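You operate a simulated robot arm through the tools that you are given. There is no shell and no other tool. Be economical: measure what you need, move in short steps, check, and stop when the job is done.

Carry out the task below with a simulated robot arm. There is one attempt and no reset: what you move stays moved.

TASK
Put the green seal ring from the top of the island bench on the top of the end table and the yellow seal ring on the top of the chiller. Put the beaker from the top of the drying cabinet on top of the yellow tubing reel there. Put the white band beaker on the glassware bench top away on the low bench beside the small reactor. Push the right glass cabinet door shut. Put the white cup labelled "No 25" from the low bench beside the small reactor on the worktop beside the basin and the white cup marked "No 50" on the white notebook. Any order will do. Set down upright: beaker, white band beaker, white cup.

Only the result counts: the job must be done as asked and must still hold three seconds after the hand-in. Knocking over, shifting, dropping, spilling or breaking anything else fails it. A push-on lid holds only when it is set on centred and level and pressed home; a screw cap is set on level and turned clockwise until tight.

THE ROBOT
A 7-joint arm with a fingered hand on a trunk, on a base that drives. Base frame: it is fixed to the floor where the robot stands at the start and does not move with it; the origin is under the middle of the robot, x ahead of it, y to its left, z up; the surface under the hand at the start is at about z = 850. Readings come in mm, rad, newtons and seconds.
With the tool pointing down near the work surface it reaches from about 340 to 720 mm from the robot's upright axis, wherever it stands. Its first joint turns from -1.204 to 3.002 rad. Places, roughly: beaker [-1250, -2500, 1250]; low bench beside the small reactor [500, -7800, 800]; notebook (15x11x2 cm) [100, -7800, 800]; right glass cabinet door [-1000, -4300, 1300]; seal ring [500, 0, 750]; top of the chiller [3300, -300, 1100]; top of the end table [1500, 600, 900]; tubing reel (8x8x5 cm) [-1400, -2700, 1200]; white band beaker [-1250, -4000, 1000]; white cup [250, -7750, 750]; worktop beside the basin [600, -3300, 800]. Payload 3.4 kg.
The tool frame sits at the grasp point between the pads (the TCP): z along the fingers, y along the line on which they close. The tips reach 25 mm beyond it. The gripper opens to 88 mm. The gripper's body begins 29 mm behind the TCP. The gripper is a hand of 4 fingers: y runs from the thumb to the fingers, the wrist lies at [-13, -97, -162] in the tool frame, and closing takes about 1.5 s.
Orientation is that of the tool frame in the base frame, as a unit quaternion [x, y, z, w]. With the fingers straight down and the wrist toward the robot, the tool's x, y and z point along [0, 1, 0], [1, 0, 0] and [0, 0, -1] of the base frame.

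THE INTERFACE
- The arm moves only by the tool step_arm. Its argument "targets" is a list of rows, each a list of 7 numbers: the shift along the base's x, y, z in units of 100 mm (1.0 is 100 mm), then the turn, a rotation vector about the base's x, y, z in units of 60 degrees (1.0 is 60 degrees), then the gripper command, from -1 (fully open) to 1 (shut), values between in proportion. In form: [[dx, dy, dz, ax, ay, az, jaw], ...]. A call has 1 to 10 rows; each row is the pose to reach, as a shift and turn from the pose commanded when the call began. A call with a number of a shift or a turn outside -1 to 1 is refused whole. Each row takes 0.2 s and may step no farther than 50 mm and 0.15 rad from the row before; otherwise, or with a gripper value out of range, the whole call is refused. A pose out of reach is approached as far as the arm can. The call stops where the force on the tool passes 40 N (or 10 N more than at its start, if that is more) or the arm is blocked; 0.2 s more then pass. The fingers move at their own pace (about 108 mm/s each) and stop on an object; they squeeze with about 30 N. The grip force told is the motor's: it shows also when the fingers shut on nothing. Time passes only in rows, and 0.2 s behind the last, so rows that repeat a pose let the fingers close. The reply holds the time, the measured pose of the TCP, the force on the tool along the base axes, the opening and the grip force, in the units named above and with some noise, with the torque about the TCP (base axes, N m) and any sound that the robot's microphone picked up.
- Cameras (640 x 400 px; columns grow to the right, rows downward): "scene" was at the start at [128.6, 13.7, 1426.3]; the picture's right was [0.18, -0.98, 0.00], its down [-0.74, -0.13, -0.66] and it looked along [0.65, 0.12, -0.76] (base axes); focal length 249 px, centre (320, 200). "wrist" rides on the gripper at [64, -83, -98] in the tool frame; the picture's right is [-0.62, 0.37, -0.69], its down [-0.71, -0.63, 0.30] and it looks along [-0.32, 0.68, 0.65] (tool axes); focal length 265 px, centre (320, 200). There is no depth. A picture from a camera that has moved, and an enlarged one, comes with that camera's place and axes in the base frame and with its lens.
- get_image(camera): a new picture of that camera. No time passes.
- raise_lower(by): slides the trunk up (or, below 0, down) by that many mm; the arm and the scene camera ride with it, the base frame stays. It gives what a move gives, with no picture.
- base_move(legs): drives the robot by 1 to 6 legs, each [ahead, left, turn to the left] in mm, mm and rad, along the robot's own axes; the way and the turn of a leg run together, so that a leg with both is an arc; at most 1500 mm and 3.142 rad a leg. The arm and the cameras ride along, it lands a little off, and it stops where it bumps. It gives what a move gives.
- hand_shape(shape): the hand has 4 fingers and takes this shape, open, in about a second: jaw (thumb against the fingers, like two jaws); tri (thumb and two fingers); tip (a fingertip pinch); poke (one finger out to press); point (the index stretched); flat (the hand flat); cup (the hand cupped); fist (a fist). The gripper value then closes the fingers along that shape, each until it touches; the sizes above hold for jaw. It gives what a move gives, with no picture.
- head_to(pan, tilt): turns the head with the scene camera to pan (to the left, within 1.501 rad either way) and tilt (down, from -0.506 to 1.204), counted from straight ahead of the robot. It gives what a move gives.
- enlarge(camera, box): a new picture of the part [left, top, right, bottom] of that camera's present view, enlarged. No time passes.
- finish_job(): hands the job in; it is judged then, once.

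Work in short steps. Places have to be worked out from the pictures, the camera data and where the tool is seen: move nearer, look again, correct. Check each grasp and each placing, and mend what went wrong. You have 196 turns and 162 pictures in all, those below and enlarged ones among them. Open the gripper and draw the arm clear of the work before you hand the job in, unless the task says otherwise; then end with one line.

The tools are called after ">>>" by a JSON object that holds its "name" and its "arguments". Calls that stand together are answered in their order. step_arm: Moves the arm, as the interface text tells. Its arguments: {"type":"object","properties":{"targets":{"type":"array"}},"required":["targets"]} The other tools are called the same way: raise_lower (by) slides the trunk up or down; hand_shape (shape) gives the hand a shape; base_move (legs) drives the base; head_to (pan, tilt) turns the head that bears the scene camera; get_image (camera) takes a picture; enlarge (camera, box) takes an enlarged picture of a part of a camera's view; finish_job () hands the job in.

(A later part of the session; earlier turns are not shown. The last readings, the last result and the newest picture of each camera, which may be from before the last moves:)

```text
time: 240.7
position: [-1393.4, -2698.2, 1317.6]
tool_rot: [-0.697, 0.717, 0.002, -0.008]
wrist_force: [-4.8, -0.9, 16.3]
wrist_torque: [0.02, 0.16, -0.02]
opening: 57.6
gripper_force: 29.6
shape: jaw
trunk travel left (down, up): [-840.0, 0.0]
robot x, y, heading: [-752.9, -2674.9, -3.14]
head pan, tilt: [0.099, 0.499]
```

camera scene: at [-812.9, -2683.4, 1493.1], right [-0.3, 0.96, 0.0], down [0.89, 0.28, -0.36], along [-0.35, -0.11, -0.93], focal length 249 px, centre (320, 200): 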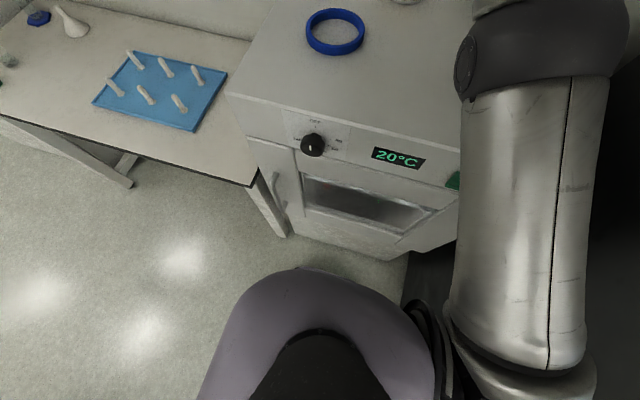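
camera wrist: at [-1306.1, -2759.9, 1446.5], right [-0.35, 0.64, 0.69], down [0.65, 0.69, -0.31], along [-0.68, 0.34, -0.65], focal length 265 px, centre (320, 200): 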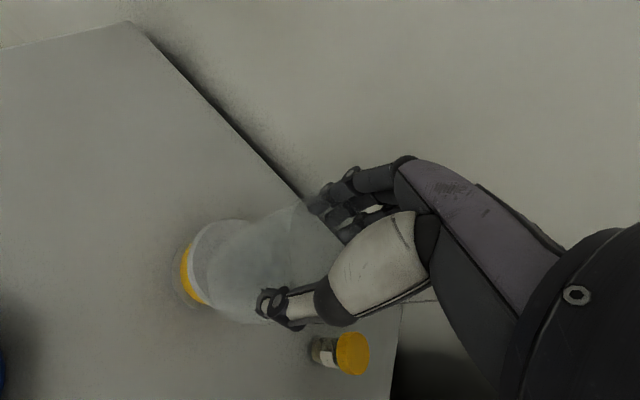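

Contact made (16 N). Ease up 2 mm and open gently.

>>> {"name": "step_arm", "arguments": {"targets": [[0, 0, 0.02, 0, 0, 0, 1], [0, 0, 0.02, 0, 0, 0, 0.0], [0, 0, 0.02, 0, 0, 0, -0.3], [0, 0, 0.02, 0, 0, 0, -0.6], [0, 0, 0.02, 0, 0, 0, -1], [0, 0, 0.02, 0, 0, 0, -1], [0, 0, 0.02, 0, 0, 0, -1]]}}

>>> {"name": "enlarge", "arguments": {"camera": "scene", "box": [280, 140, 400, 240]}}

>>> {"name": "get_image", "arguments": {"camera": "wrist"}}

```text
time: 242.3
position: [-1395.3, -2698.9, 1315.2]
tool_rot: [-0.696, 0.718, -0.001, -0.004]
wrist_force: [0.3, 0.0, 0.3]
wrist_torque: [0.03, 0.01, -0.02]
opening: 87.6
gripper_force: 0.0
shape: jaw
trunk travel left (down, up): [-840.0, 0.0]
robot x, y, heading: [-751.1, -2679.1, -3.14]
head pan, tilt: [0.099, 0.499]
```

```text
4.00 times, centred on (340, 190) of scene
camera zoom: at [-890.9, -2684.0, 1546.7], right [-0.1, 0.99, 0.0], down [0.48, 0.05, -0.88], along [-0.87, -0.09, -0.48], focal length 995 px, centre (240, 240)
```

zoom: 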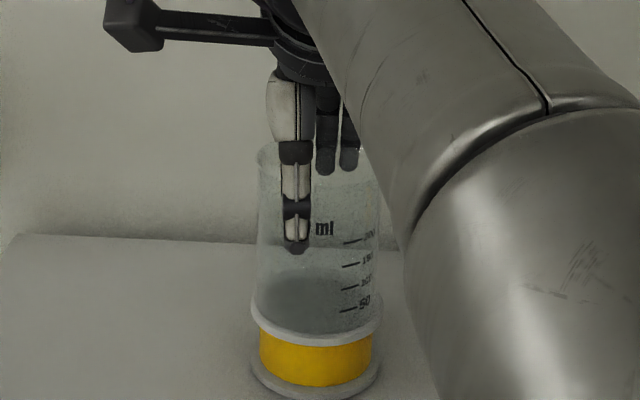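

```text
98 pictures are left
camera wrist: at [-1313.5, -2765.6, 1414.4], right [-0.35, 0.64, 0.69], down [0.65, 0.69, -0.31], along [-0.68, 0.34, -0.65], focal length 265 px, centre (320, 200)
```

wrist: 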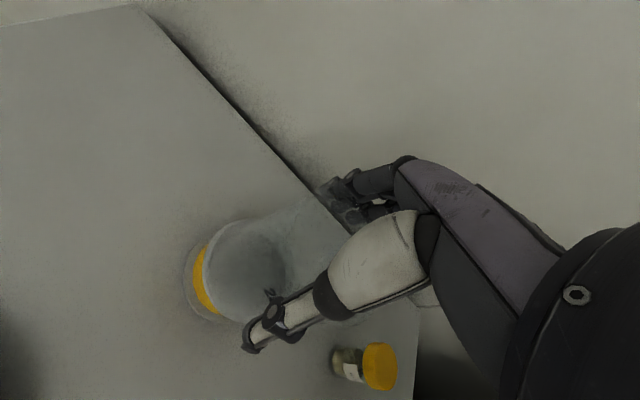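

Beaker is released upright on the reel. Reach forbids raising straight up, so I raise 10 mm and slide the hand sideways (+y), thumb and fingers passing either side of the beaker.

>>> {"name": "step_arm", "arguments": {"targets": [[0, 0, 0.05, 0, 0, 0, -1], [0, 0, 0.1, 0, 0, 0, -1], [0, 0.1, 0.1, 0, 0, 0, -1], [0.01, 0.25, 0.1, 0, 0, 0, -1]]}}

>>> {"name": "enlarge", "arguments": {"camera": "scene", "box": [280, 140, 400, 240]}}

```text
time: 243.3
position: [-1392.2, -2673.4, 1326.6]
tool_rot: [-0.696, 0.718, 0.0, -0.006]
wrist_force: [0.7, -0.9, -0.9]
wrist_torque: [0.0, 0.02, -0.01]
opening: 87.7
gripper_force: 0.1
shape: jaw
trunk travel left (down, up): [-840.0, 0.0]
robot x, y, heading: [-748.4, -2674.6, -3.135]
head pan, tilt: [0.099, 0.499]
```

```text
4.00 times, centred on (340, 190) of scene
camera zoom: at [-890.4, -2683.2, 1546.8], right [-0.1, 0.99, 0.0], down [0.48, 0.05, -0.88], along [-0.87, -0.09, -0.48], focal length 995 px, centre (240, 240)
```

zoom: 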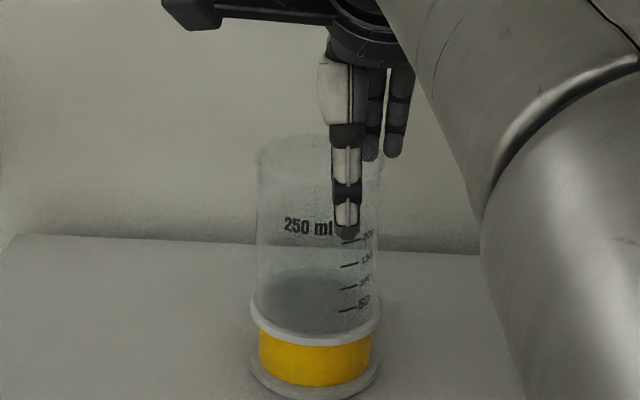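

The beaker stays put while the hand slides. Continue another 75 mm sideways, then lift and back away.

>>> {"name": "step_arm", "arguments": {"targets": [[0.01, 0.25, 0, 0, 0, 0, -1], [0.02, 0.5, 0, 0, 0, 0, -1], [0.03, 0.75, 0, 0, 0, 0, -1], [0.03, 0.85, 0, 0, 0, 0, -1]]}}

>>> {"name": "get_image", "arguments": {"camera": "scene"}}

>>> {"name": "get_image", "arguments": {"camera": "wrist"}}

```text
time: 244.3
position: [-1390.4, -2586.6, 1326.9]
tool_rot: [-0.697, 0.717, 0.0, -0.005]
wrist_force: [-0.2, 1.3, -0.8]
wrist_torque: [-0.01, 0.01, -0.04]
opening: 87.6
gripper_force: 0.1
shape: jaw
trunk travel left (down, up): [-840.0, 0.0]
robot x, y, heading: [-752.1, -2673.5, -3.14]
head pan, tilt: [0.099, 0.499]
```

```text
96 pictures are left
camera scene: at [-891.0, -2683.8, 1546.7], right [-0.1, 0.99, 0.0], down [0.48, 0.05, -0.88], along [-0.87, -0.09, -0.48], focal length 249 px, centre (320, 200)
```

scene: 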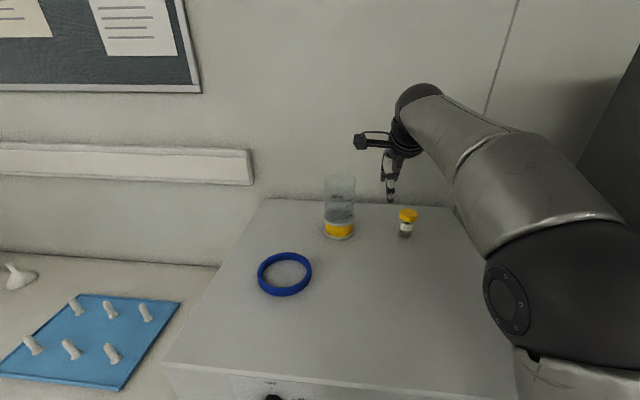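

```text
95 pictures are left
camera wrist: at [-1309.0, -2654.0, 1424.7], right [-0.35, 0.63, 0.69], down [0.65, 0.69, -0.31], along [-0.68, 0.34, -0.65], focal length 265 px, centre (320, 200)
```

wrist: 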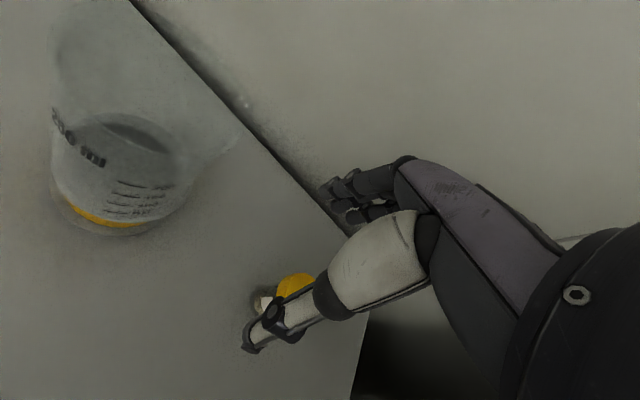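

Beaker stands on the reel. I back away, retract the arm a bit, turn toward −y and drive to the glassware bench.

>>> {"name": "base_move", "arguments": {"legs": [[-390, 0, 0]]}}

>>> {"name": "step_arm", "arguments": {"targets": [[0.4, -0.2, 0, 0, 0, 0, -1], [0.8, -0.4, 0, 0, 0, 0, -1], [1.0, -0.6, 0, 0, 0, 0, -1]]}}

>>> {"name": "base_move", "arguments": {"legs": [[0, 0, 1.571], [700, 0, 0]]}}

>>> {"name": "head_to", "arguments": {"pan": -0.6, "tilt": 0.4}}

>>> {"name": "get_image", "arguments": {"camera": "scene"}}

>>> {"name": "head_to", "arguments": {"pan": 0.4, "tilt": 0.35}}

>>> {"name": "get_image", "arguments": {"camera": "scene"}}

```text
time: 246.7
position: [-1004.9, -2587.8, 1326.1]
tool_rot: [-0.697, 0.717, -0.001, -0.004]
wrist_force: [0.5, 0.5, -1.7]
wrist_torque: [0.0, 0.0, -0.05]
opening: 87.8
gripper_force: 0.0
shape: jaw
trunk travel left (down, up): [-840.0, 0.0]
robot x, y, heading: [-366.3, -2674.4, -3.145]
head pan, tilt: [0.099, 0.499]
```

```text
time: 247.5
position: [-905.1, -2646.1, 1326.1]
tool_rot: [-0.697, 0.717, -0.001, -0.004]
wrist_force: [-0.1, -0.2, 1.0]
wrist_torque: [-0.02, 0.01, 0.01]
opening: 87.7
gripper_force: 0.1
shape: jaw
trunk travel left (down, up): [-840.0, 0.0]
robot x, y, heading: [-367.4, -2672.4, -3.139]
head pan, tilt: [0.099, 0.499]
```

```text
time: 255.2
position: [-393.6, -3919.0, 1326.9]
tool_rot: [1.0, -0.015, 0.004, 0.004]
wrist_force: [0.5, -0.1, -0.2]
wrist_torque: [-0.01, 0.01, 0.0]
opening: 87.8
gripper_force: 0.1
shape: jaw
trunk travel left (down, up): [-840.0, 0.0]
robot x, y, heading: [-364.0, -3376.5, -1.567]
head pan, tilt: [0.099, 0.499]
```

```text
time: 256.3
position: [-394.1, -3920.8, 1326.6]
tool_rot: [1.0, -0.016, 0.003, 0.004]
wrist_force: [0.2, -0.2, 0.1]
wrist_torque: [0.0, 0.0, 0.04]
opening: 87.5
gripper_force: 0.0
shape: jaw
trunk travel left (down, up): [-840.0, 0.0]
robot x, y, heading: [-358.9, -3378.5, -1.577]
head pan, tilt: [-0.6, 0.4]
```

```text
94 pictures are left
camera scene: at [-414.0, -3506.6, 1555.8], right [-0.83, 0.56, 0.0], down [0.22, 0.32, -0.92], along [-0.52, -0.76, -0.39], focal length 249 px, centre (320, 200)
```

scene: 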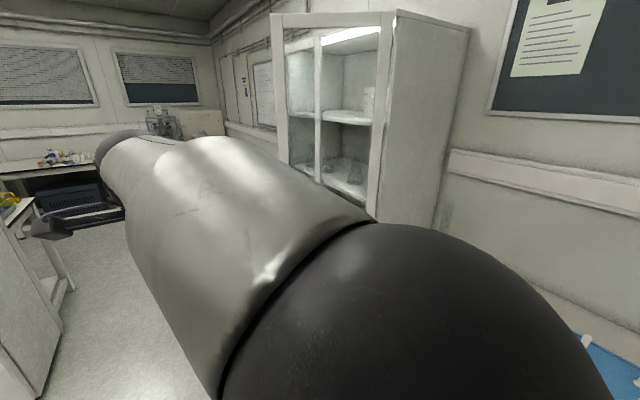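

```text
time: 257.6
position: [-392.5, -3918.6, 1327.1]
tool_rot: [1.0, -0.016, 0.004, 0.003]
wrist_force: [-0.7, 0.1, -0.4]
wrist_torque: [0.01, -0.01, -0.01]
opening: 87.9
gripper_force: 0.1
shape: jaw
trunk travel left (down, up): [-840.0, 0.0]
robot x, y, heading: [-361.6, -3379.5, -1.575]
head pan, tilt: [0.4, 0.351]
```

```text
93 pictures are left
camera scene: at [-325.6, -3515.9, 1560.4], right [-0.92, -0.39, 0.0], down [-0.13, 0.32, -0.94], along [0.36, -0.87, -0.34], focal length 249 px, centre (320, 200)
```

scene: 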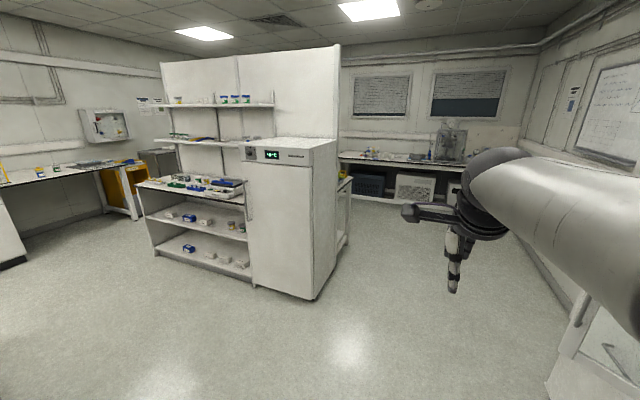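

The open door seems to extend toward +x near y≈-4150. I turn to face the glassware bench, slide to y≈-3700, and look.

>>> {"name": "base_move", "arguments": {"legs": [[0, 0, -1.571], [0, 270, 0]]}}

>>> {"name": "head_to", "arguments": {"pan": 0.5, "tilt": 0.5}}

>>> {"name": "get_image", "arguments": {"camera": "scene"}}

>>> {"name": "get_image", "arguments": {"camera": "wrist"}}

```text
time: 263.3
position: [-907.6, -3606.6, 1327.0]
tool_rot: [-0.688, 0.726, 0.0, -0.006]
wrist_force: [0.7, -0.3, -0.4]
wrist_torque: [0.0, -0.04, -0.01]
opening: 87.8
gripper_force: 0.0
shape: jaw
trunk travel left (down, up): [-840.0, 0.0]
robot x, y, heading: [-368.1, -3648.1, 3.12]
head pan, tilt: [0.4, 0.351]
```

```text
time: 264.0
position: [-907.4, -3607.3, 1327.8]
tool_rot: [-0.688, 0.725, 0.0, -0.005]
wrist_force: [-0.7, 0.6, -0.3]
wrist_torque: [0.04, -0.03, 0.02]
opening: 87.6
gripper_force: 0.1
shape: jaw
trunk travel left (down, up): [-840.0, 0.0]
robot x, y, heading: [-370.0, -3649.4, 3.122]
head pan, tilt: [0.499, 0.499]
```

```text
92 pictures are left
camera scene: at [-498.0, -3688.6, 1546.8], right [-0.46, 0.89, 0.0], down [0.42, 0.22, -0.88], along [-0.78, -0.4, -0.48], focal length 249 px, centre (320, 200)
```

scene: 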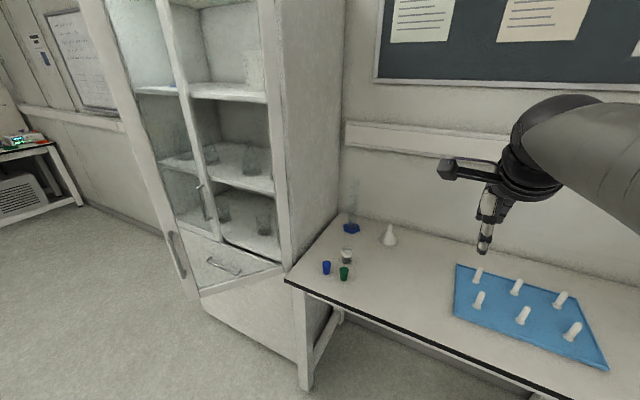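

```text
91 pictures are left
camera wrist: at [-827.6, -3676.1, 1425.6], right [-0.33, 0.64, 0.69], down [0.66, 0.68, -0.31], along [-0.67, 0.35, -0.65], focal length 265 px, centre (320, 200)
```

wrist: 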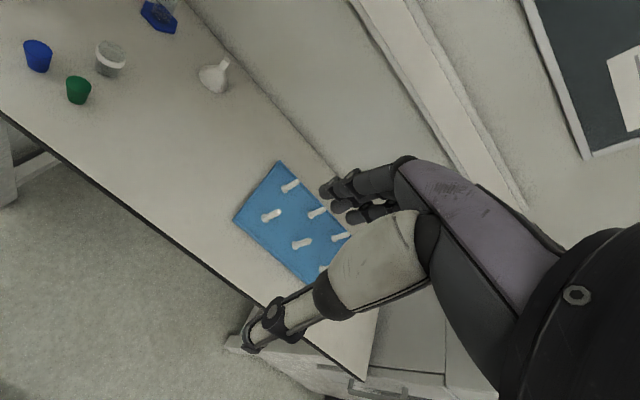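

Band beaker ≈(-1185,-3925) on bench z≈885, with stoppers close on its near side, so I'll grasp with the hand yawed ~+60°. Move closer first and re-measure.

>>> {"name": "base_move", "arguments": {"legs": [[200, 200, 0.02]]}}

>>> {"name": "step_arm", "arguments": {"targets": [[0, 0, 0, 0, 0, 0.125, -1], [0, 0, 0, 0, 0, 0.25, -1], [0, 0, 0, 0, 0, 0.375, -1], [0, 0, 0, 0, 0, 0.5, -1], [0, 0, 0, 0, 0, 0.625, -1], [0, 0, 0, 0, 0, 0.75, -1], [0, 0, 0, 0, 0, 0.875, -1], [0, 0, 0, 0, 0, 1.0, -1]]}}

>>> {"name": "get_image", "arguments": {"camera": "wrist"}}

>>> {"name": "head_to", "arguments": {"pan": 0.3, "tilt": 0.65}}

>>> {"name": "get_image", "arguments": {"camera": "scene"}}

```text
time: 266.0
position: [-1104.3, -3807.3, 1327.1]
tool_rot: [-0.694, 0.72, 0.0, -0.005]
wrist_force: [0.2, 0.2, 1.0]
wrist_torque: [-0.03, 0.0, 0.01]
opening: 87.8
gripper_force: 0.0
shape: jaw
trunk travel left (down, up): [-840.0, 0.0]
robot x, y, heading: [-564.6, -3840.3, 3.132]
head pan, tilt: [0.499, 0.499]
```

```text
time: 267.8
position: [-1106.4, -3806.2, 1326.9]
tool_rot: [0.961, -0.276, 0.003, 0.005]
wrist_force: [-0.1, -0.7, 0.1]
wrist_torque: [0.02, -0.01, -0.01]
opening: 87.6
gripper_force: 0.0
shape: jaw
trunk travel left (down, up): [-840.0, 0.0]
robot x, y, heading: [-567.1, -3840.2, 3.139]
head pan, tilt: [0.499, 0.499]
```

```text
90 pictures are left
camera wrist: at [-1008.1, -3770.7, 1425.3], right [-0.72, 0.02, 0.69], down [-0.27, 0.91, -0.31], along [-0.64, -0.41, -0.65], focal length 265 px, centre (320, 200)
```

wrist: 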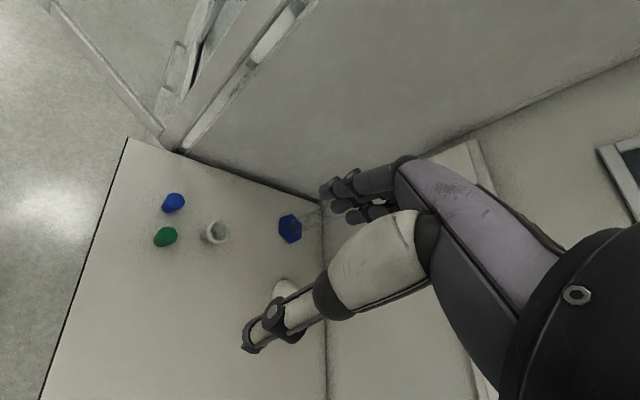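

```text
time: 268.5
position: [-1105.2, -3808.1, 1326.4]
tool_rot: [0.961, -0.277, 0.002, 0.004]
wrist_force: [-0.3, -0.2, -1.0]
wrist_torque: [-0.03, 0.01, -0.01]
opening: 87.9
gripper_force: 0.1
shape: jaw
trunk travel left (down, up): [-840.0, 0.0]
robot x, y, heading: [-561.4, -3836.7, 3.139]
head pan, tilt: [0.3, 0.649]
```

```text
89 pictures are left
camera scene: at [-696.5, -3865.6, 1533.4], right [-0.29, 0.96, 0.0], down [0.58, 0.18, -0.8], along [-0.76, -0.23, -0.6], focal length 249 px, centre (320, 200)
```

scene: 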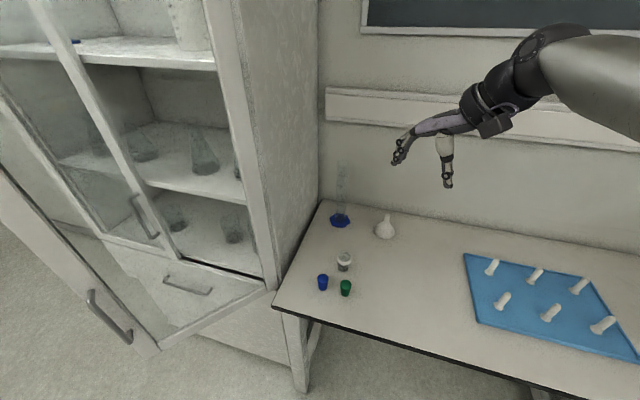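

Now clear: the right door is open ~50°, hinge ≈(-1080,-4150), free edge ≈(-850,-4340), its outer face toward me. Beaker ≈(-1203,-3933). I move base 60/60 and lower the arm over the beaker.

>>> {"name": "base_move", "arguments": {"legs": [[60, 60, 0]]}}

>>> {"name": "step_arm", "arguments": {"targets": [[-0.2, -0.35, -0.2, 0, 0, 0, -1], [-0.38, -0.6, -0.5, 0, 0, 0, -1], [-0.38, -0.6, -1.0, 0, 0, 0, -1]]}}

>>> {"name": "step_arm", "arguments": {"targets": [[0, 0, -0.5, 0, 0, 0, -1], [0, 0, -1.0, 0, 0, 0, -1]]}}

>>> {"name": "get_image", "arguments": {"camera": "wrist"}}

>>> {"name": "get_image", "arguments": {"camera": "scene"}}

```text
time: 269.6
position: [-1166.7, -3866.8, 1326.8]
tool_rot: [0.961, -0.277, 0.001, 0.005]
wrist_force: [0.2, -0.2, -0.9]
wrist_torque: [-0.02, -0.02, -0.02]
opening: 87.6
gripper_force: 0.0
shape: jaw
trunk travel left (down, up): [-840.0, 0.0]
robot x, y, heading: [-625.9, -3904.7, 3.139]
head pan, tilt: [0.3, 0.649]
```

```text
time: 270.4
position: [-1203.4, -3925.9, 1229.0]
tool_rot: [0.961, -0.277, 0.002, 0.005]
wrist_force: [0.4, 1.0, 0.6]
wrist_torque: [-0.01, -0.02, 0.01]
opening: 87.7
gripper_force: 0.1
shape: jaw
trunk travel left (down, up): [-840.0, 0.0]
robot x, y, heading: [-630.7, -3904.0, 3.137]
head pan, tilt: [0.3, 0.649]
```

```text
time: 271.0
position: [-1204.7, -3929.0, 1128.1]
tool_rot: [0.961, -0.278, 0.002, 0.004]
wrist_force: [-0.7, -0.2, 0.4]
wrist_torque: [-0.02, -0.02, 0.02]
opening: 87.8
gripper_force: 0.1
shape: jaw
trunk travel left (down, up): [-840.0, 0.0]
robot x, y, heading: [-625.5, -3901.4, 3.138]
head pan, tilt: [0.3, 0.649]
```

```text
88 pictures are left
camera wrist: at [-1105.8, -3892.5, 1225.8], right [-0.72, 0.03, 0.69], down [-0.27, 0.91, -0.31], along [-0.64, -0.41, -0.65], focal length 265 px, centre (320, 200)
```

wrist: 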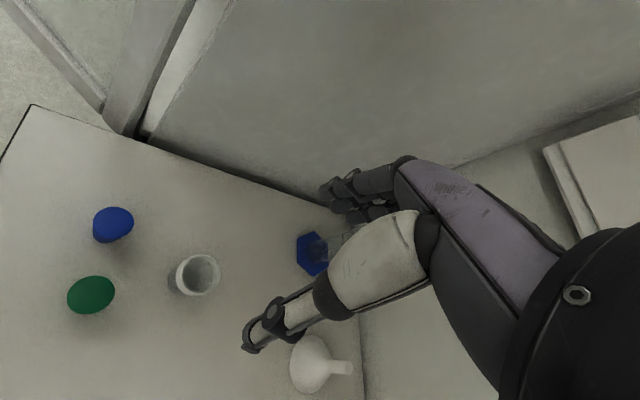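

```text
87 pictures are left
camera scene: at [-758.6, -3925.2, 1533.3], right [-0.29, 0.96, 0.0], down [0.58, 0.17, -0.8], along [-0.76, -0.23, -0.61], focal length 249 px, centre (320, 200)
```

scene: 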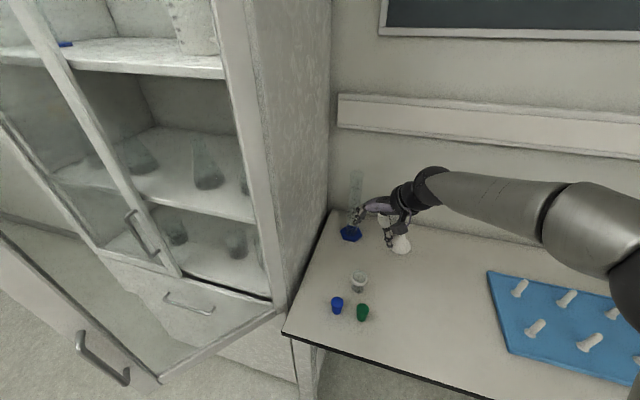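

Beaker ≈(-1202,-3940), ~48 mm across. I centre and lower to about z 990 and check again.

>>> {"name": "step_arm", "arguments": {"targets": [[0.02, -0.11, -0.4, 0, 0, 0, -1], [0.02, -0.11, -0.8, 0, 0, 0, -1], [0.02, -0.11, -1.0, 0, 0, 0, -1]]}}

>>> {"name": "raise_lower", "arguments": {"by": -40}}

>>> {"name": "get_image", "arguments": {"camera": "wrist"}}

>>> {"name": "get_image", "arguments": {"camera": "scene"}}

```text
time: 271.8
position: [-1201.6, -3940.3, 1026.4]
tool_rot: [0.961, -0.277, 0.003, 0.004]
wrist_force: [1.2, 0.1, -0.1]
wrist_torque: [-0.05, -0.01, 0.01]
opening: 87.6
gripper_force: 0.1
shape: jaw
trunk travel left (down, up): [-840.0, 0.0]
robot x, y, heading: [-626.7, -3901.8, 3.14]
head pan, tilt: [0.3, 0.649]
```

```text
time: 272.6
position: [-1201.5, -3940.2, 985.9]
tool_rot: [0.961, -0.277, 0.002, 0.004]
wrist_force: [0.4, -0.2, 0.9]
wrist_torque: [0.01, 0.0, 0.01]
opening: 87.5
gripper_force: 0.0
shape: jaw
trunk travel left (down, up): [-800.0, 40.0]
robot x, y, heading: [-627.3, -3900.9, 3.132]
head pan, tilt: [0.3, 0.649]
```

```text
86 pictures are left
camera wrist: at [-1103.1, -3904.0, 1085.5], right [-0.72, 0.02, 0.69], down [-0.27, 0.91, -0.31], along [-0.64, -0.41, -0.65], focal length 265 px, centre (320, 200)
```

wrist: 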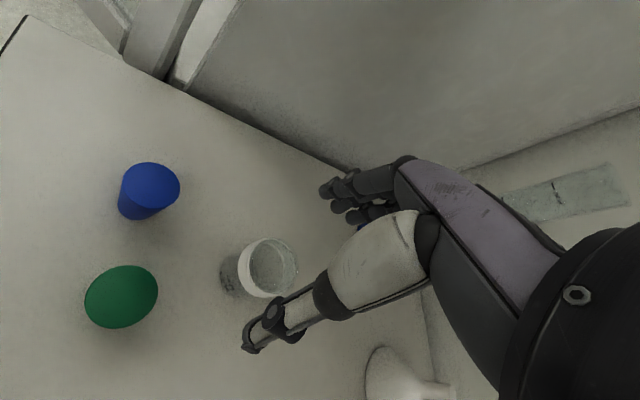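

```text
85 pictures are left
camera scene: at [-757.3, -3925.6, 1493.3], right [-0.29, 0.96, 0.0], down [0.58, 0.17, -0.8], along [-0.76, -0.23, -0.6], focal length 249 px, centre (320, 200)
```

scene: 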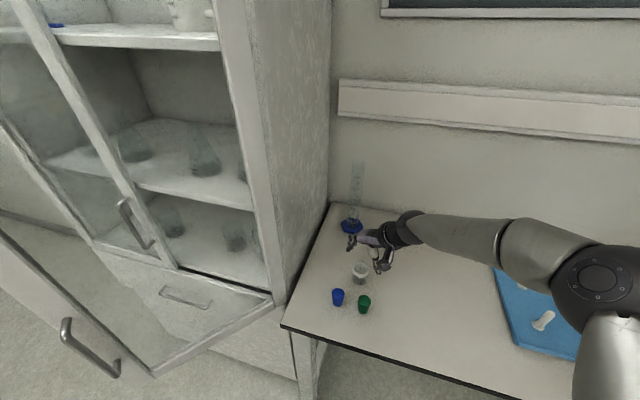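

Beaker rim z≈929, base ≈887. Lower 67 mm to TCP≈919 with −4 mm x, then close.

>>> {"name": "step_arm", "arguments": {"targets": [[-0.04, 0, 0, 0, 0, 0, -1]]}}

>>> {"name": "raise_lower", "arguments": {"by": -66}}

>>> {"name": "get_image", "arguments": {"camera": "wrist"}}

```text
time: 273.0
position: [-1205.8, -3939.3, 985.9]
tool_rot: [0.961, -0.276, 0.003, 0.004]
wrist_force: [-0.1, -0.3, -0.5]
wrist_torque: [0.02, 0.01, 0.01]
opening: 87.8
gripper_force: 0.1
shape: jaw
trunk travel left (down, up): [-800.0, 40.0]
robot x, y, heading: [-627.7, -3903.3, 3.134]
head pan, tilt: [0.3, 0.649]
```

```text
time: 274.1
position: [-1204.5, -3939.9, 920.1]
tool_rot: [0.961, -0.277, 0.002, 0.004]
wrist_force: [0.7, -0.4, 0.2]
wrist_torque: [0.01, 0.0, 0.02]
opening: 87.9
gripper_force: 0.1
shape: jaw
trunk travel left (down, up): [-734.0, 106.0]
robot x, y, heading: [-627.0, -3902.3, 3.135]
head pan, tilt: [0.3, 0.649]
```

```text
84 pictures are left
camera wrist: at [-1107.2, -3903.9, 1019.4], right [-0.72, 0.02, 0.69], down [-0.27, 0.91, -0.31], along [-0.64, -0.41, -0.65], focal length 265 px, centre (320, 200)
```

wrist: 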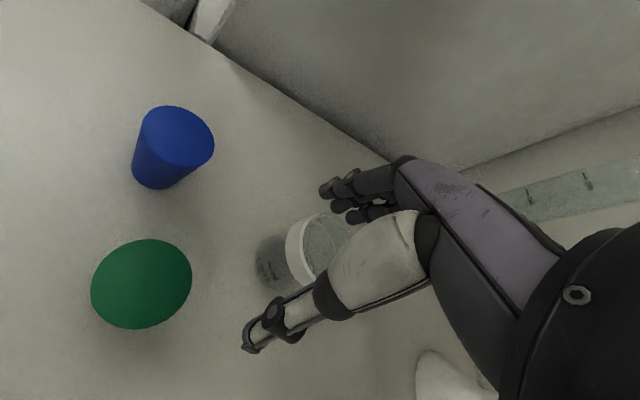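

Beaker sits between thumb and fingers, clear of the stoppers. Close.

>>> {"name": "step_arm", "arguments": {"targets": [[0, 0, 0, 0, 0, 0, -0.5], [0, 0, 0, 0, 0, 0, -0.2], [0, 0, 0, 0, 0, 0, 0.2], [0, 0, 0, 0, 0, 0, 0.6], [0, 0, 0, 0, 0, 0, 1], [0, 0, 0, 0, 0, 0, 1], [0, 0, 0, 0, 0, 0, 1], [0, 0, 0, 0, 0, 0, 1]]}}

>>> {"name": "raise_lower", "arguments": {"by": 100}}

>>> {"name": "get_image", "arguments": {"camera": "wrist"}}

```text
time: 275.9
position: [-1205.2, -3939.7, 920.8]
tool_rot: [0.961, -0.277, 0.002, 0.005]
wrist_force: [0.0, 0.5, 0.5]
wrist_torque: [0.02, 0.0, 0.01]
opening: 3.6
gripper_force: 30.7
shape: jaw
trunk travel left (down, up): [-734.0, 106.0]
robot x, y, heading: [-621.4, -3904.0, 3.133]
head pan, tilt: [0.3, 0.649]
```

```text
time: 277.2
position: [-1205.6, -3940.1, 1020.1]
tool_rot: [0.961, -0.277, 0.003, 0.005]
wrist_force: [0.2, -0.1, 0.0]
wrist_torque: [-0.01, 0.02, 0.0]
opening: 3.4
gripper_force: 29.8
shape: jaw
trunk travel left (down, up): [-834.0, 6.0]
robot x, y, heading: [-631.4, -3896.1, 3.133]
head pan, tilt: [0.3, 0.649]
```

```text
83 pictures are left
camera wrist: at [-1107.5, -3903.8, 1119.2], right [-0.72, 0.02, 0.69], down [-0.27, 0.91, -0.31], along [-0.64, -0.41, -0.65], focal length 265 px, centre (320, 200)
```

wrist: 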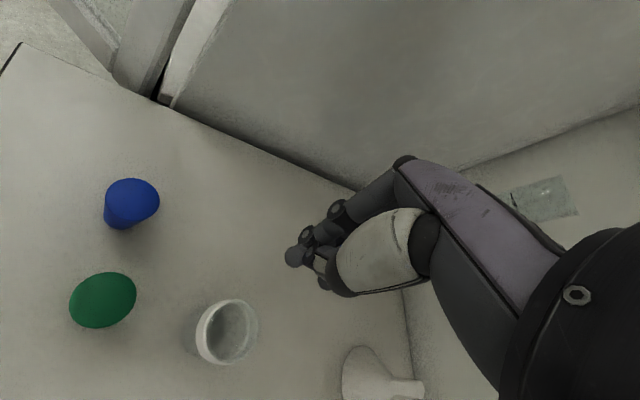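

The fingers closed beside it; the beaker slid ~40 mm but stands upright. I open and re-measure with both cameras.

>>> {"name": "step_arm", "arguments": {"targets": [[0, 0, 0.3, 0, 0, 0, 0], [0, 0, 0.3, 0, 0, 0, -1], [0, 0, 0.3, 0, 0, 0, -1]]}}

>>> {"name": "enlarge", "arguments": {"camera": "scene", "box": [280, 200, 440, 320]}}

>>> {"name": "enlarge", "arguments": {"camera": "wrist", "box": [60, 200, 300, 380]}}

```text
time: 278.0
position: [-1205.4, -3940.5, 1050.3]
tool_rot: [0.961, -0.277, 0.002, 0.004]
wrist_force: [-0.3, 0.3, -0.1]
wrist_torque: [-0.04, 0.03, -0.01]
opening: 87.6
gripper_force: 0.0
shape: jaw
trunk travel left (down, up): [-834.0, 6.0]
robot x, y, heading: [-626.5, -3904.2, 3.138]
head pan, tilt: [0.3, 0.649]
```

```text
3.33 times, centred on (360, 260) of scene
camera zoom: at [-757.3, -3925.6, 1527.4], right [-0.29, 0.96, 0.0], down [0.58, 0.17, -0.8], along [-0.76, -0.23, -0.6], focal length 829 px, centre (187, 0)
```

zoom: 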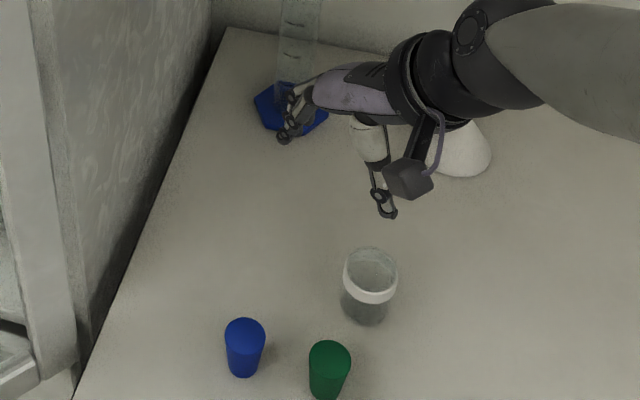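

```text
2.22 times, centred on (180, 290) of wrist
camera zoom: at [-1107.3, -3903.8, 1149.7], right [-0.72, 0.02, 0.69], down [-0.27, 0.91, -0.31], along [-0.64, -0.41, -0.65], focal length 590 px, centre (631, 0)
```

zoom: 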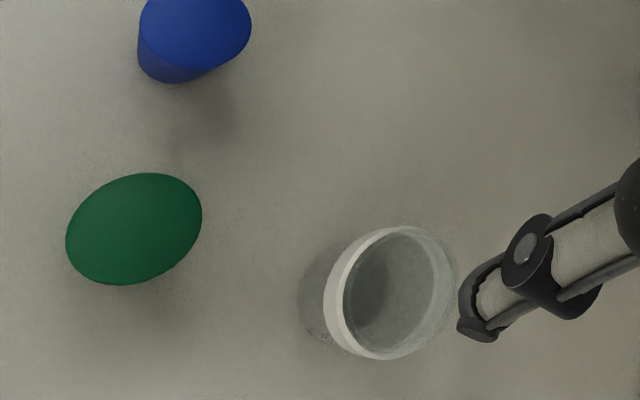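

Consistent solution: beaker at ≈(-1218,-3897), bench z≈850, rim ≈906 (I was too high). Move over and lower to check.

>>> {"name": "step_arm", "arguments": {"targets": [[-0.13, 0.43, 0, 0, 0, 0, -1], [-0.13, 0.43, 0, 0, 0, 0, -1]]}}

>>> {"name": "raise_lower", "arguments": {"by": -115}}

>>> {"name": "get_image", "arguments": {"camera": "wrist"}}

```text
time: 278.6
position: [-1218.4, -3897.8, 1050.8]
tool_rot: [0.961, -0.276, 0.002, 0.003]
wrist_force: [-1.0, 0.1, 0.8]
wrist_torque: [0.0, -0.01, -0.02]
opening: 87.8
gripper_force: 0.0
shape: jaw
trunk travel left (down, up): [-834.0, 6.0]
robot x, y, heading: [-623.3, -3902.3, 3.134]
head pan, tilt: [0.3, 0.649]
```

```text
time: 280.0
position: [-1219.0, -3896.6, 935.0]
tool_rot: [0.961, -0.277, 0.002, 0.005]
wrist_force: [-0.3, 0.3, 0.5]
wrist_torque: [-0.01, -0.01, 0.0]
opening: 87.7
gripper_force: 0.0
shape: jaw
trunk travel left (down, up): [-719.0, 121.0]
robot x, y, heading: [-622.7, -3898.1, 3.131]
head pan, tilt: [0.3, 0.649]
```

```text
80 pictures are left
camera wrist: at [-1121.0, -3861.0, 1034.3], right [-0.72, 0.02, 0.69], down [-0.27, 0.91, -0.31], along [-0.64, -0.41, -0.65], focal length 265 px, centre (320, 200)
```

wrist: 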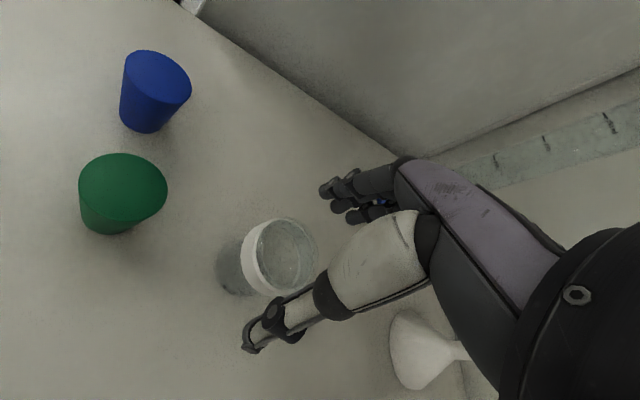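

Beaker rim projects exactly under the TCP. Lower 50 mm and close.

>>> {"name": "raise_lower", "arguments": {"by": -49}}

>>> {"name": "step_arm", "arguments": {"targets": [[0, 0, 0, 0, 0, 0, -0.5], [0, 0, 0, 0, 0, 0, -0.2], [0, 0, 0, 0, 0, 0, 0.2], [0, 0, 0, 0, 0, 0, 0.6], [0, 0, 0, 0, 0, 0, 1], [0, 0, 0, 0, 0, 0, 1], [0, 0, 0, 0, 0, 0, 1]]}}

>>> {"name": "raise_lower", "arguments": {"by": 100}}

>>> {"name": "get_image", "arguments": {"camera": "wrist"}}

```text
time: 280.9
position: [-1219.4, -3898.0, 887.0]
tool_rot: [0.961, -0.278, 0.002, 0.003]
wrist_force: [0.4, -0.8, 1.4]
wrist_torque: [0.0, -0.01, -0.02]
opening: 87.7
gripper_force: 0.1
shape: jaw
trunk travel left (down, up): [-670.0, 170.0]
robot x, y, heading: [-626.5, -3902.5, 3.136]
head pan, tilt: [0.3, 0.649]
```

```text
time: 282.6
position: [-1219.2, -3897.5, 888.2]
tool_rot: [0.961, -0.278, 0.003, 0.004]
wrist_force: [-0.1, -0.2, 0.7]
wrist_torque: [0.02, 0.0, 0.04]
opening: 37.3
gripper_force: 30.1
shape: jaw
trunk travel left (down, up): [-670.0, 170.0]
robot x, y, heading: [-628.3, -3901.1, 3.135]
head pan, tilt: [0.3, 0.649]
```

```text
time: 283.9
position: [-1220.1, -3897.0, 985.7]
tool_rot: [0.961, -0.277, 0.003, 0.004]
wrist_force: [1.1, 0.8, 0.0]
wrist_torque: [-0.01, 0.01, -0.01]
opening: 37.7
gripper_force: 30.1
shape: jaw
trunk travel left (down, up): [-770.0, 70.0]
robot x, y, heading: [-627.4, -3898.7, 3.134]
head pan, tilt: [0.3, 0.649]
```

```text
79 pictures are left
camera wrist: at [-1121.3, -3860.8, 1085.1], right [-0.72, 0.02, 0.69], down [-0.27, 0.91, -0.31], along [-0.64, -0.41, -0.65], focal length 265 px, centre (320, 200)
```

wrist: 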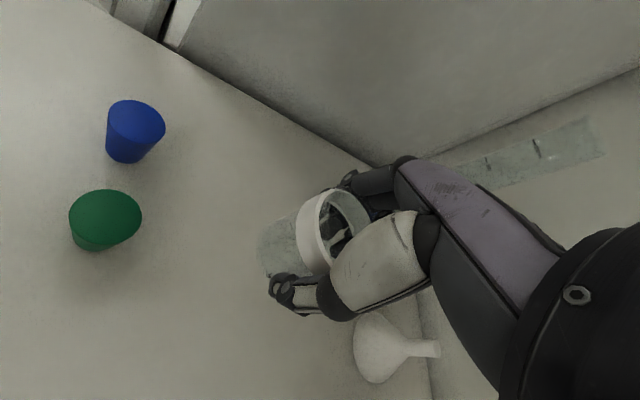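

Beaker is held (37.5 mm). Lift higher, back away and drive down the corridor toward the low bench.

>>> {"name": "raise_lower", "arguments": {"by": 70}}

>>> {"name": "step_arm", "arguments": {"targets": [[0.2, 0, 0.3, 0, 0, 0, 1], [0.5, 0, 0.6, 0, 0, 0, 1], [0.9, 0, 0.8, 0, 0, 0, 1]]}}

>>> {"name": "base_move", "arguments": {"legs": [[-450, 0, 0], [0, 0, 1.578], [1500, 0, 0], [1000, 0, 0]]}}

>>> {"name": "head_to", "arguments": {"pan": 0.3, "tilt": 0.4}}

>>> {"name": "get_image", "arguments": {"camera": "scene"}}

```text
time: 285.0
position: [-1218.8, -3896.7, 1055.8]
tool_rot: [0.961, -0.277, 0.002, 0.004]
wrist_force: [-0.1, -0.4, -0.1]
wrist_torque: [0.0, 0.03, 0.02]
opening: 37.3
gripper_force: 29.9
shape: jaw
trunk travel left (down, up): [-840.0, 0.0]
robot x, y, heading: [-627.1, -3899.7, 3.133]
head pan, tilt: [0.3, 0.649]
```

```text
time: 285.8
position: [-1125.3, -3895.4, 1137.5]
tool_rot: [0.961, -0.277, 0.001, 0.004]
wrist_force: [0.8, 0.0, 0.5]
wrist_torque: [-0.03, 0.06, 0.0]
opening: 37.9
gripper_force: 30.0
shape: jaw
trunk travel left (down, up): [-840.0, 0.0]
robot x, y, heading: [-625.0, -3898.3, 3.136]
head pan, tilt: [0.3, 0.649]
```

```text
time: 304.1
position: [-251.9, -6916.2, 1136.5]
tool_rot: [0.878, 0.478, 0.005, 0.001]
wrist_force: [0.0, 1.2, -0.2]
wrist_torque: [-0.01, 0.01, -0.02]
opening: 37.4
gripper_force: 30.3
shape: jaw
trunk travel left (down, up): [-840.0, 0.0]
robot x, y, heading: [-242.5, -6415.5, -1.588]
head pan, tilt: [0.3, 0.649]
```

```text
time: 304.9
position: [-252.1, -6916.0, 1137.0]
tool_rot: [0.879, 0.477, 0.005, 0.001]
wrist_force: [0.0, 0.3, -0.7]
wrist_torque: [0.02, 0.02, 0.03]
opening: 37.2
gripper_force: 29.9
shape: jaw
trunk travel left (down, up): [-840.0, 0.0]
robot x, y, heading: [-240.9, -6417.0, -1.592]
head pan, tilt: [0.3, 0.4]
```

```text
78 pictures are left
camera scene: at [-213.9, -6553.5, 1555.8], right [-0.96, -0.28, 0.0], down [-0.11, 0.37, -0.92], along [0.25, -0.89, -0.39], focal length 249 px, centre (320, 200)
```

scene: 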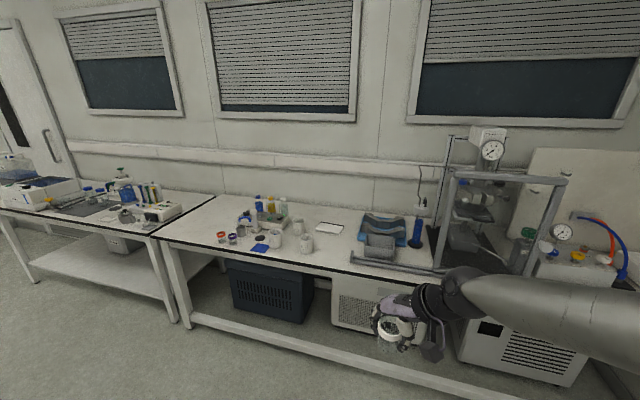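

Low bench found: cups, white notebook, reactor on the right. Zoom on the cup area.

>>> {"name": "enlarge", "arguments": {"camera": "scene", "box": [200, 180, 440, 280]}}

```text
2.67 times, centred on (320, 230) of scene
camera zoom: at [-213.9, -6553.5, 1555.8], right [-0.96, -0.28, 0.0], down [-0.11, 0.37, -0.92], along [0.25, -0.89, -0.39], focal length 663 px, centre (320, 120)
```

zoom: 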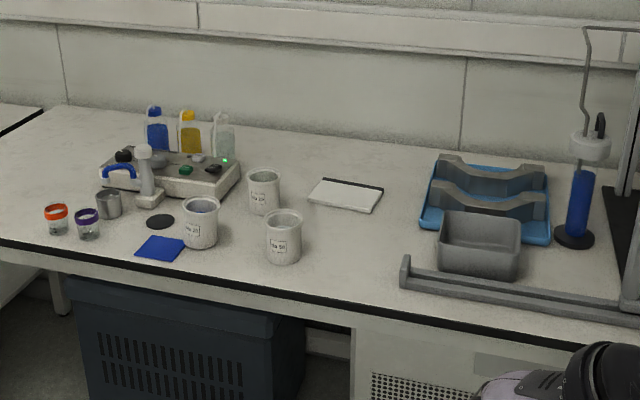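

Three cups: ≈(157,-7607), (334,-7604), (255,-7759); notebook ≈(95,-7860). Free spot for the beaker ≈(0,-7600). I drive up to the bench at x≈0.

>>> {"name": "base_move", "arguments": {"legs": [[0, 0, 0.385], [650, 0, 0], [0, 0, -0.364]]}}

>>> {"name": "head_to", "arguments": {"pan": 0.3, "tilt": 0.7}}

>>> {"name": "get_image", "arguments": {"camera": "scene"}}

>>> {"name": "get_image", "arguments": {"camera": "wrist"}}

```text
time: 310.7
position: [-12.6, -7510.2, 1136.4]
tool_rot: [0.874, 0.486, 0.004, 0.001]
wrist_force: [0.6, -0.3, -0.4]
wrist_torque: [-0.01, -0.02, 0.03]
opening: 37.2
gripper_force: 30.5
shape: jaw
trunk travel left (down, up): [-840.0, 0.0]
robot x, y, heading: [-12.3, -7008.1, -1.575]
head pan, tilt: [0.3, 0.4]
```

```text
time: 311.5
position: [-12.8, -7511.5, 1136.3]
tool_rot: [0.874, 0.486, 0.006, 0.001]
wrist_force: [-0.3, -0.3, 0.1]
wrist_torque: [0.02, 0.02, 0.01]
opening: 37.0
gripper_force: 30.0
shape: jaw
trunk travel left (down, up): [-840.0, 0.0]
robot x, y, heading: [-12.8, -7007.8, -1.57]
head pan, tilt: [0.3, 0.7]
```

```text
76 pictures are left
camera scene: at [16.4, -7140.2, 1529.1], right [-0.96, -0.29, 0.0], down [-0.19, 0.62, -0.77], along [0.22, -0.73, -0.64], focal length 249 px, centre (320, 200)
```

scene: 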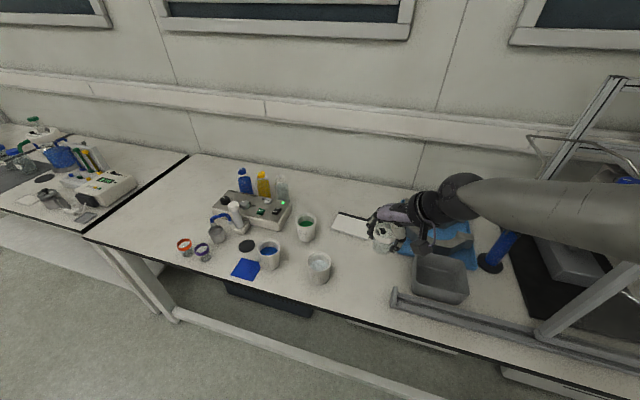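

```text
75 pictures are left
camera wrist: at [-51.1, -7413.6, 1234.9], right [-0.02, -0.72, 0.69], down [-0.91, -0.27, -0.31], along [0.41, -0.64, -0.65], focal length 265 px, centre (320, 200)
```

wrist: 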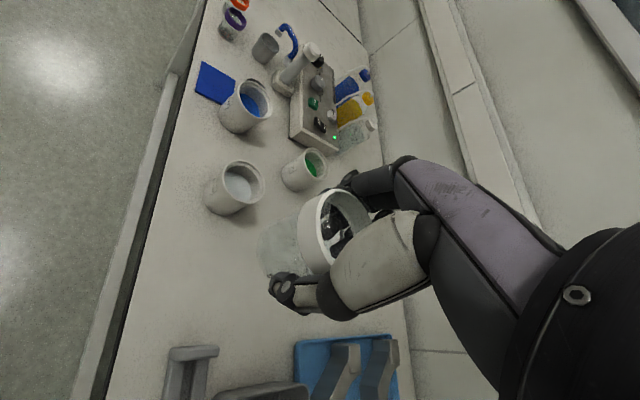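

Bench ≈ z 750, front edge y≈-7530, rail end x≈-95, near cup x≈160. I move the beaker over (5,-7640), lowering by arm then trunk.

>>> {"name": "step_arm", "arguments": {"targets": [[0.05, -0.4, -0.2, 0, 0, 0, 1], [0.1, -0.8, -0.4, 0, 0, 0, 1], [0.18, -1.0, -0.8, 0, 0, 0, 1], [0.18, -1.0, -1.0, 0, 0, 0, 1]]}}

>>> {"name": "step_arm", "arguments": {"targets": [[0, -0.2, -0.3, 0, 0, 0, 1], [0, -0.28, -0.7, 0, 0, 0, 1], [0, -0.28, -1.0, 0, 0, 0, 1]]}}

>>> {"name": "raise_lower", "arguments": {"by": -90}}

>>> {"name": "get_image", "arguments": {"camera": "wrist"}}

>>> {"name": "get_image", "arguments": {"camera": "scene"}}

```text
time: 312.5
position: [5.2, -7610.6, 1036.3]
tool_rot: [0.874, 0.486, 0.005, 0.001]
wrist_force: [-0.2, -1.0, -1.3]
wrist_torque: [0.0, -0.04, -0.05]
opening: 37.1
gripper_force: 29.9
shape: jaw
trunk travel left (down, up): [-840.0, 0.0]
robot x, y, heading: [-8.7, -7006.7, -1.574]
head pan, tilt: [0.3, 0.7]
```

```text
time: 313.3
position: [5.9, -7637.8, 936.5]
tool_rot: [0.874, 0.485, 0.005, 0.001]
wrist_force: [-0.1, 0.5, -1.3]
wrist_torque: [0.0, 0.04, 0.02]
opening: 37.1
gripper_force: 30.0
shape: jaw
trunk travel left (down, up): [-840.0, 0.0]
robot x, y, heading: [-12.8, -7008.3, -1.571]
head pan, tilt: [0.3, 0.7]
```

```text
time: 314.6
position: [5.7, -7638.0, 847.1]
tool_rot: [0.874, 0.486, 0.005, 0.001]
wrist_force: [-0.2, 0.1, -1.3]
wrist_torque: [-0.04, 0.0, -0.02]
opening: 37.0
gripper_force: 30.1
shape: jaw
trunk travel left (down, up): [-750.0, 90.0]
robot x, y, heading: [-14.4, -7006.1, -1.572]
head pan, tilt: [0.3, 0.7]
```

```text
74 pictures are left
camera wrist: at [-32.4, -7541.0, 945.8], right [-0.02, -0.72, 0.69], down [-0.91, -0.27, -0.31], along [0.41, -0.64, -0.65], focal length 265 px, centre (320, 200)
```

wrist: 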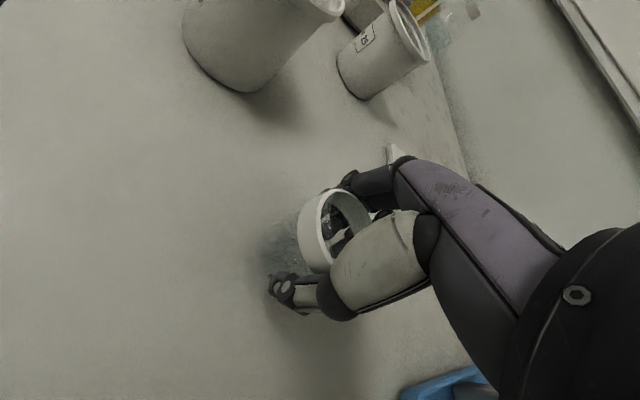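

```text
73 pictures are left
camera scene: at [16.5, -7140.0, 1439.0], right [-0.96, -0.29, 0.0], down [-0.19, 0.62, -0.76], along [0.22, -0.73, -0.64], focal length 249 px, centre (320, 200)
```

scene: 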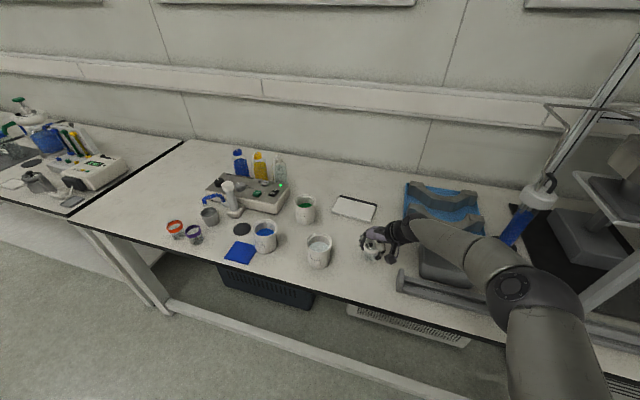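

Spot is clear. Lower stepwise until contact.

>>> {"name": "raise_lower", "arguments": {"by": -22}}

>>> {"name": "raise_lower", "arguments": {"by": -12}}

>>> {"name": "raise_lower", "arguments": {"by": -8}}

```text
time: 315.3
position: [6.3, -7636.6, 833.5]
tool_rot: [0.876, 0.483, 0.003, 0.008]
wrist_force: [0.7, -3.0, 34.8]
wrist_torque: [-0.11, -0.04, -0.06]
opening: 39.0
gripper_force: 30.2
shape: jaw
trunk travel left (down, up): [-728.0, 112.0]
robot x, y, heading: [-8.6, -7009.3, -1.578]
head pan, tilt: [0.3, 0.7]
```

```text
time: 315.6
position: [6.7, -7642.3, 833.8]
tool_rot: [0.876, 0.482, 0.004, 0.014]
wrist_force: [-1.8, 5.9, 23.0]
wrist_torque: [0.12, 0.0, -0.01]
opening: 39.3
gripper_force: 30.1
shape: jaw
trunk travel left (down, up): [-725.0, 115.0]
robot x, y, heading: [-10.9, -7009.6, -1.574]
head pan, tilt: [0.3, 0.7]
stopped: the force on the tool passed its limit at 49 N (the readings are from after the stop); the commanded pose is now the measured one
```

```text
time: 316.1
position: [6.4, -7645.8, 831.8]
tool_rot: [0.877, 0.48, 0.005, 0.019]
wrist_force: [0.4, 3.5, 22.7]
wrist_torque: [0.15, 0.07, 0.0]
opening: 39.4
gripper_force: 30.2
shape: jaw
trunk travel left (down, up): [-719.0, 121.0]
robot x, y, heading: [-13.8, -7011.0, -1.576]
head pan, tilt: [0.3, 0.7]
stopped: the force on the tool passed its limit at 43 N (the readings are from after the stop); the commanded pose is now the measured one
```

Contact at TCP≈834 (bench ≈796). Unload by 5 mm, then open.

>>> {"name": "raise_lower", "arguments": {"by": 5}}

>>> {"name": "step_arm", "arguments": {"targets": [[0, 0, 0, 0, 0, 0, 0.3], [0, 0, 0, 0, 0, 0, 0], [0, 0, 0, 0, 0, 0, -0.4], [0, 0, 0, 0, 0, 0, -0.8], [0, 0, 0, 0, 0, 0, -0.8]]}}

>>> {"name": "get_image", "arguments": {"camera": "wrist"}}

```text
time: 316.6
position: [6.1, -7643.8, 834.1]
tool_rot: [0.877, 0.481, 0.003, 0.015]
wrist_force: [1.4, -2.4, 13.2]
wrist_torque: [-0.05, -0.03, -0.04]
opening: 39.6
gripper_force: 30.0
shape: jaw
trunk travel left (down, up): [-724.0, 116.0]
robot x, y, heading: [-8.5, -7008.5, -1.576]
head pan, tilt: [0.3, 0.7]
```

```text
time: 317.8
position: [6.6, -7644.9, 832.5]
tool_rot: [0.877, 0.481, 0.004, 0.014]
wrist_force: [0.2, -0.3, 0.1]
wrist_torque: [0.02, -0.01, 0.02]
opening: 78.9
gripper_force: 0.0
shape: jaw
trunk travel left (down, up): [-724.0, 116.0]
robot x, y, heading: [-9.0, -7011.1, -1.575]
head pan, tilt: [0.3, 0.7]
```

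```text
72 pictures are left
camera wrist: at [-31.6, -7546.0, 928.1], right [-0.04, -0.71, 0.71], down [-0.91, -0.27, -0.32], along [0.42, -0.65, -0.63], focal length 265 px, centre (320, 200)
```

wrist: 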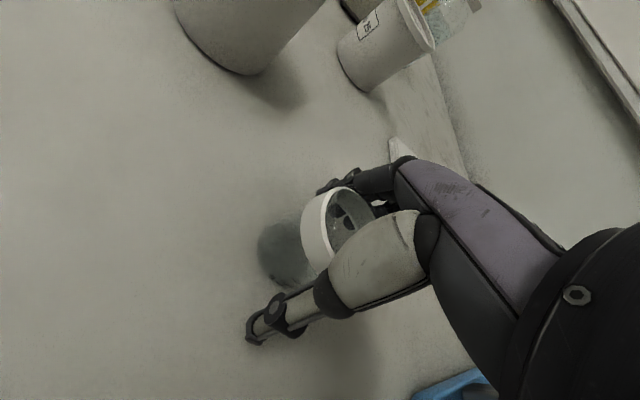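

Released upright. Raise by trunk and look at the cups.

>>> {"name": "raise_lower", "arguments": {"by": 116}}

>>> {"name": "step_arm", "arguments": {"targets": [[0, 0, 0.4, 0, 0, 0, -1], [0, 0, 0.8, 0, 0, 0, -1], [0, 0, 1.0, 0, 0, 0, -1]]}}

>>> {"name": "get_image", "arguments": {"camera": "wrist"}}

>>> {"name": "enlarge", "arguments": {"camera": "scene", "box": [220, 160, 420, 285]}}

```text
time: 319.3
position: [6.9, -7645.8, 948.7]
tool_rot: [0.877, 0.481, 0.004, 0.014]
wrist_force: [-0.7, 0.3, -0.2]
wrist_torque: [0.0, 0.01, 0.0]
opening: 79.1
gripper_force: 0.1
shape: jaw
trunk travel left (down, up): [-840.0, 0.0]
robot x, y, heading: [-8.9, -7011.6, -1.574]
head pan, tilt: [0.3, 0.7]
```

```text
time: 320.1
position: [4.8, -7645.8, 1049.0]
tool_rot: [0.877, 0.481, 0.004, 0.014]
wrist_force: [0.1, 0.2, -0.1]
wrist_torque: [-0.01, 0.01, 0.03]
opening: 87.6
gripper_force: 0.1
shape: jaw
trunk travel left (down, up): [-840.0, 0.0]
robot x, y, heading: [-10.9, -7009.5, -1.579]
head pan, tilt: [0.3, 0.7]
```

```text
71 pictures are left
camera wrist: at [-32.7, -7545.2, 1144.4], right [-0.04, -0.71, 0.71], down [-0.91, -0.27, -0.32], along [0.42, -0.65, -0.63], focal length 265 px, centre (320, 200)
```

wrist: 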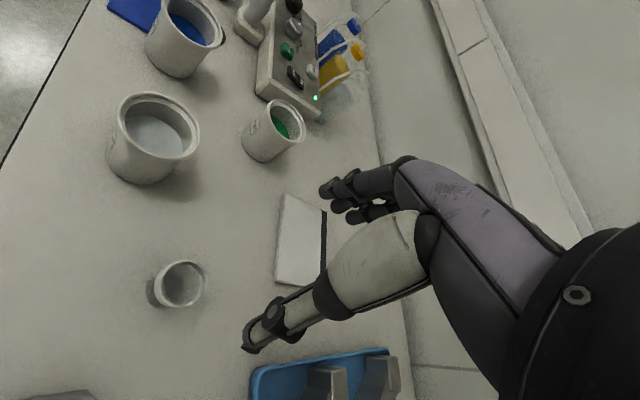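

```text
3.20 times, centred on (320, 222) of scene
camera zoom: at [16.4, -7139.8, 1528.5], right [-0.96, -0.29, 0.0], down [-0.19, 0.62, -0.77], along [0.22, -0.73, -0.64], focal length 796 px, centre (320, 128)
```

zoom: 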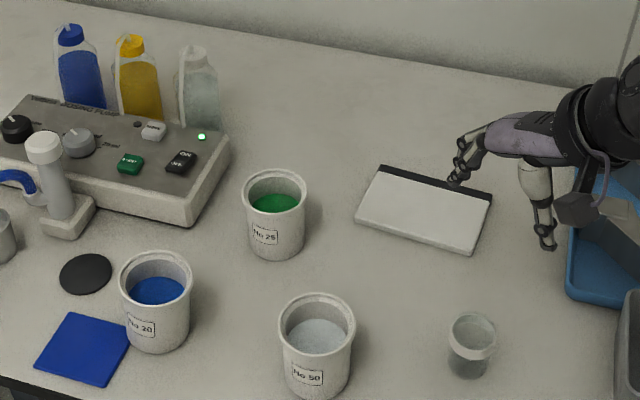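

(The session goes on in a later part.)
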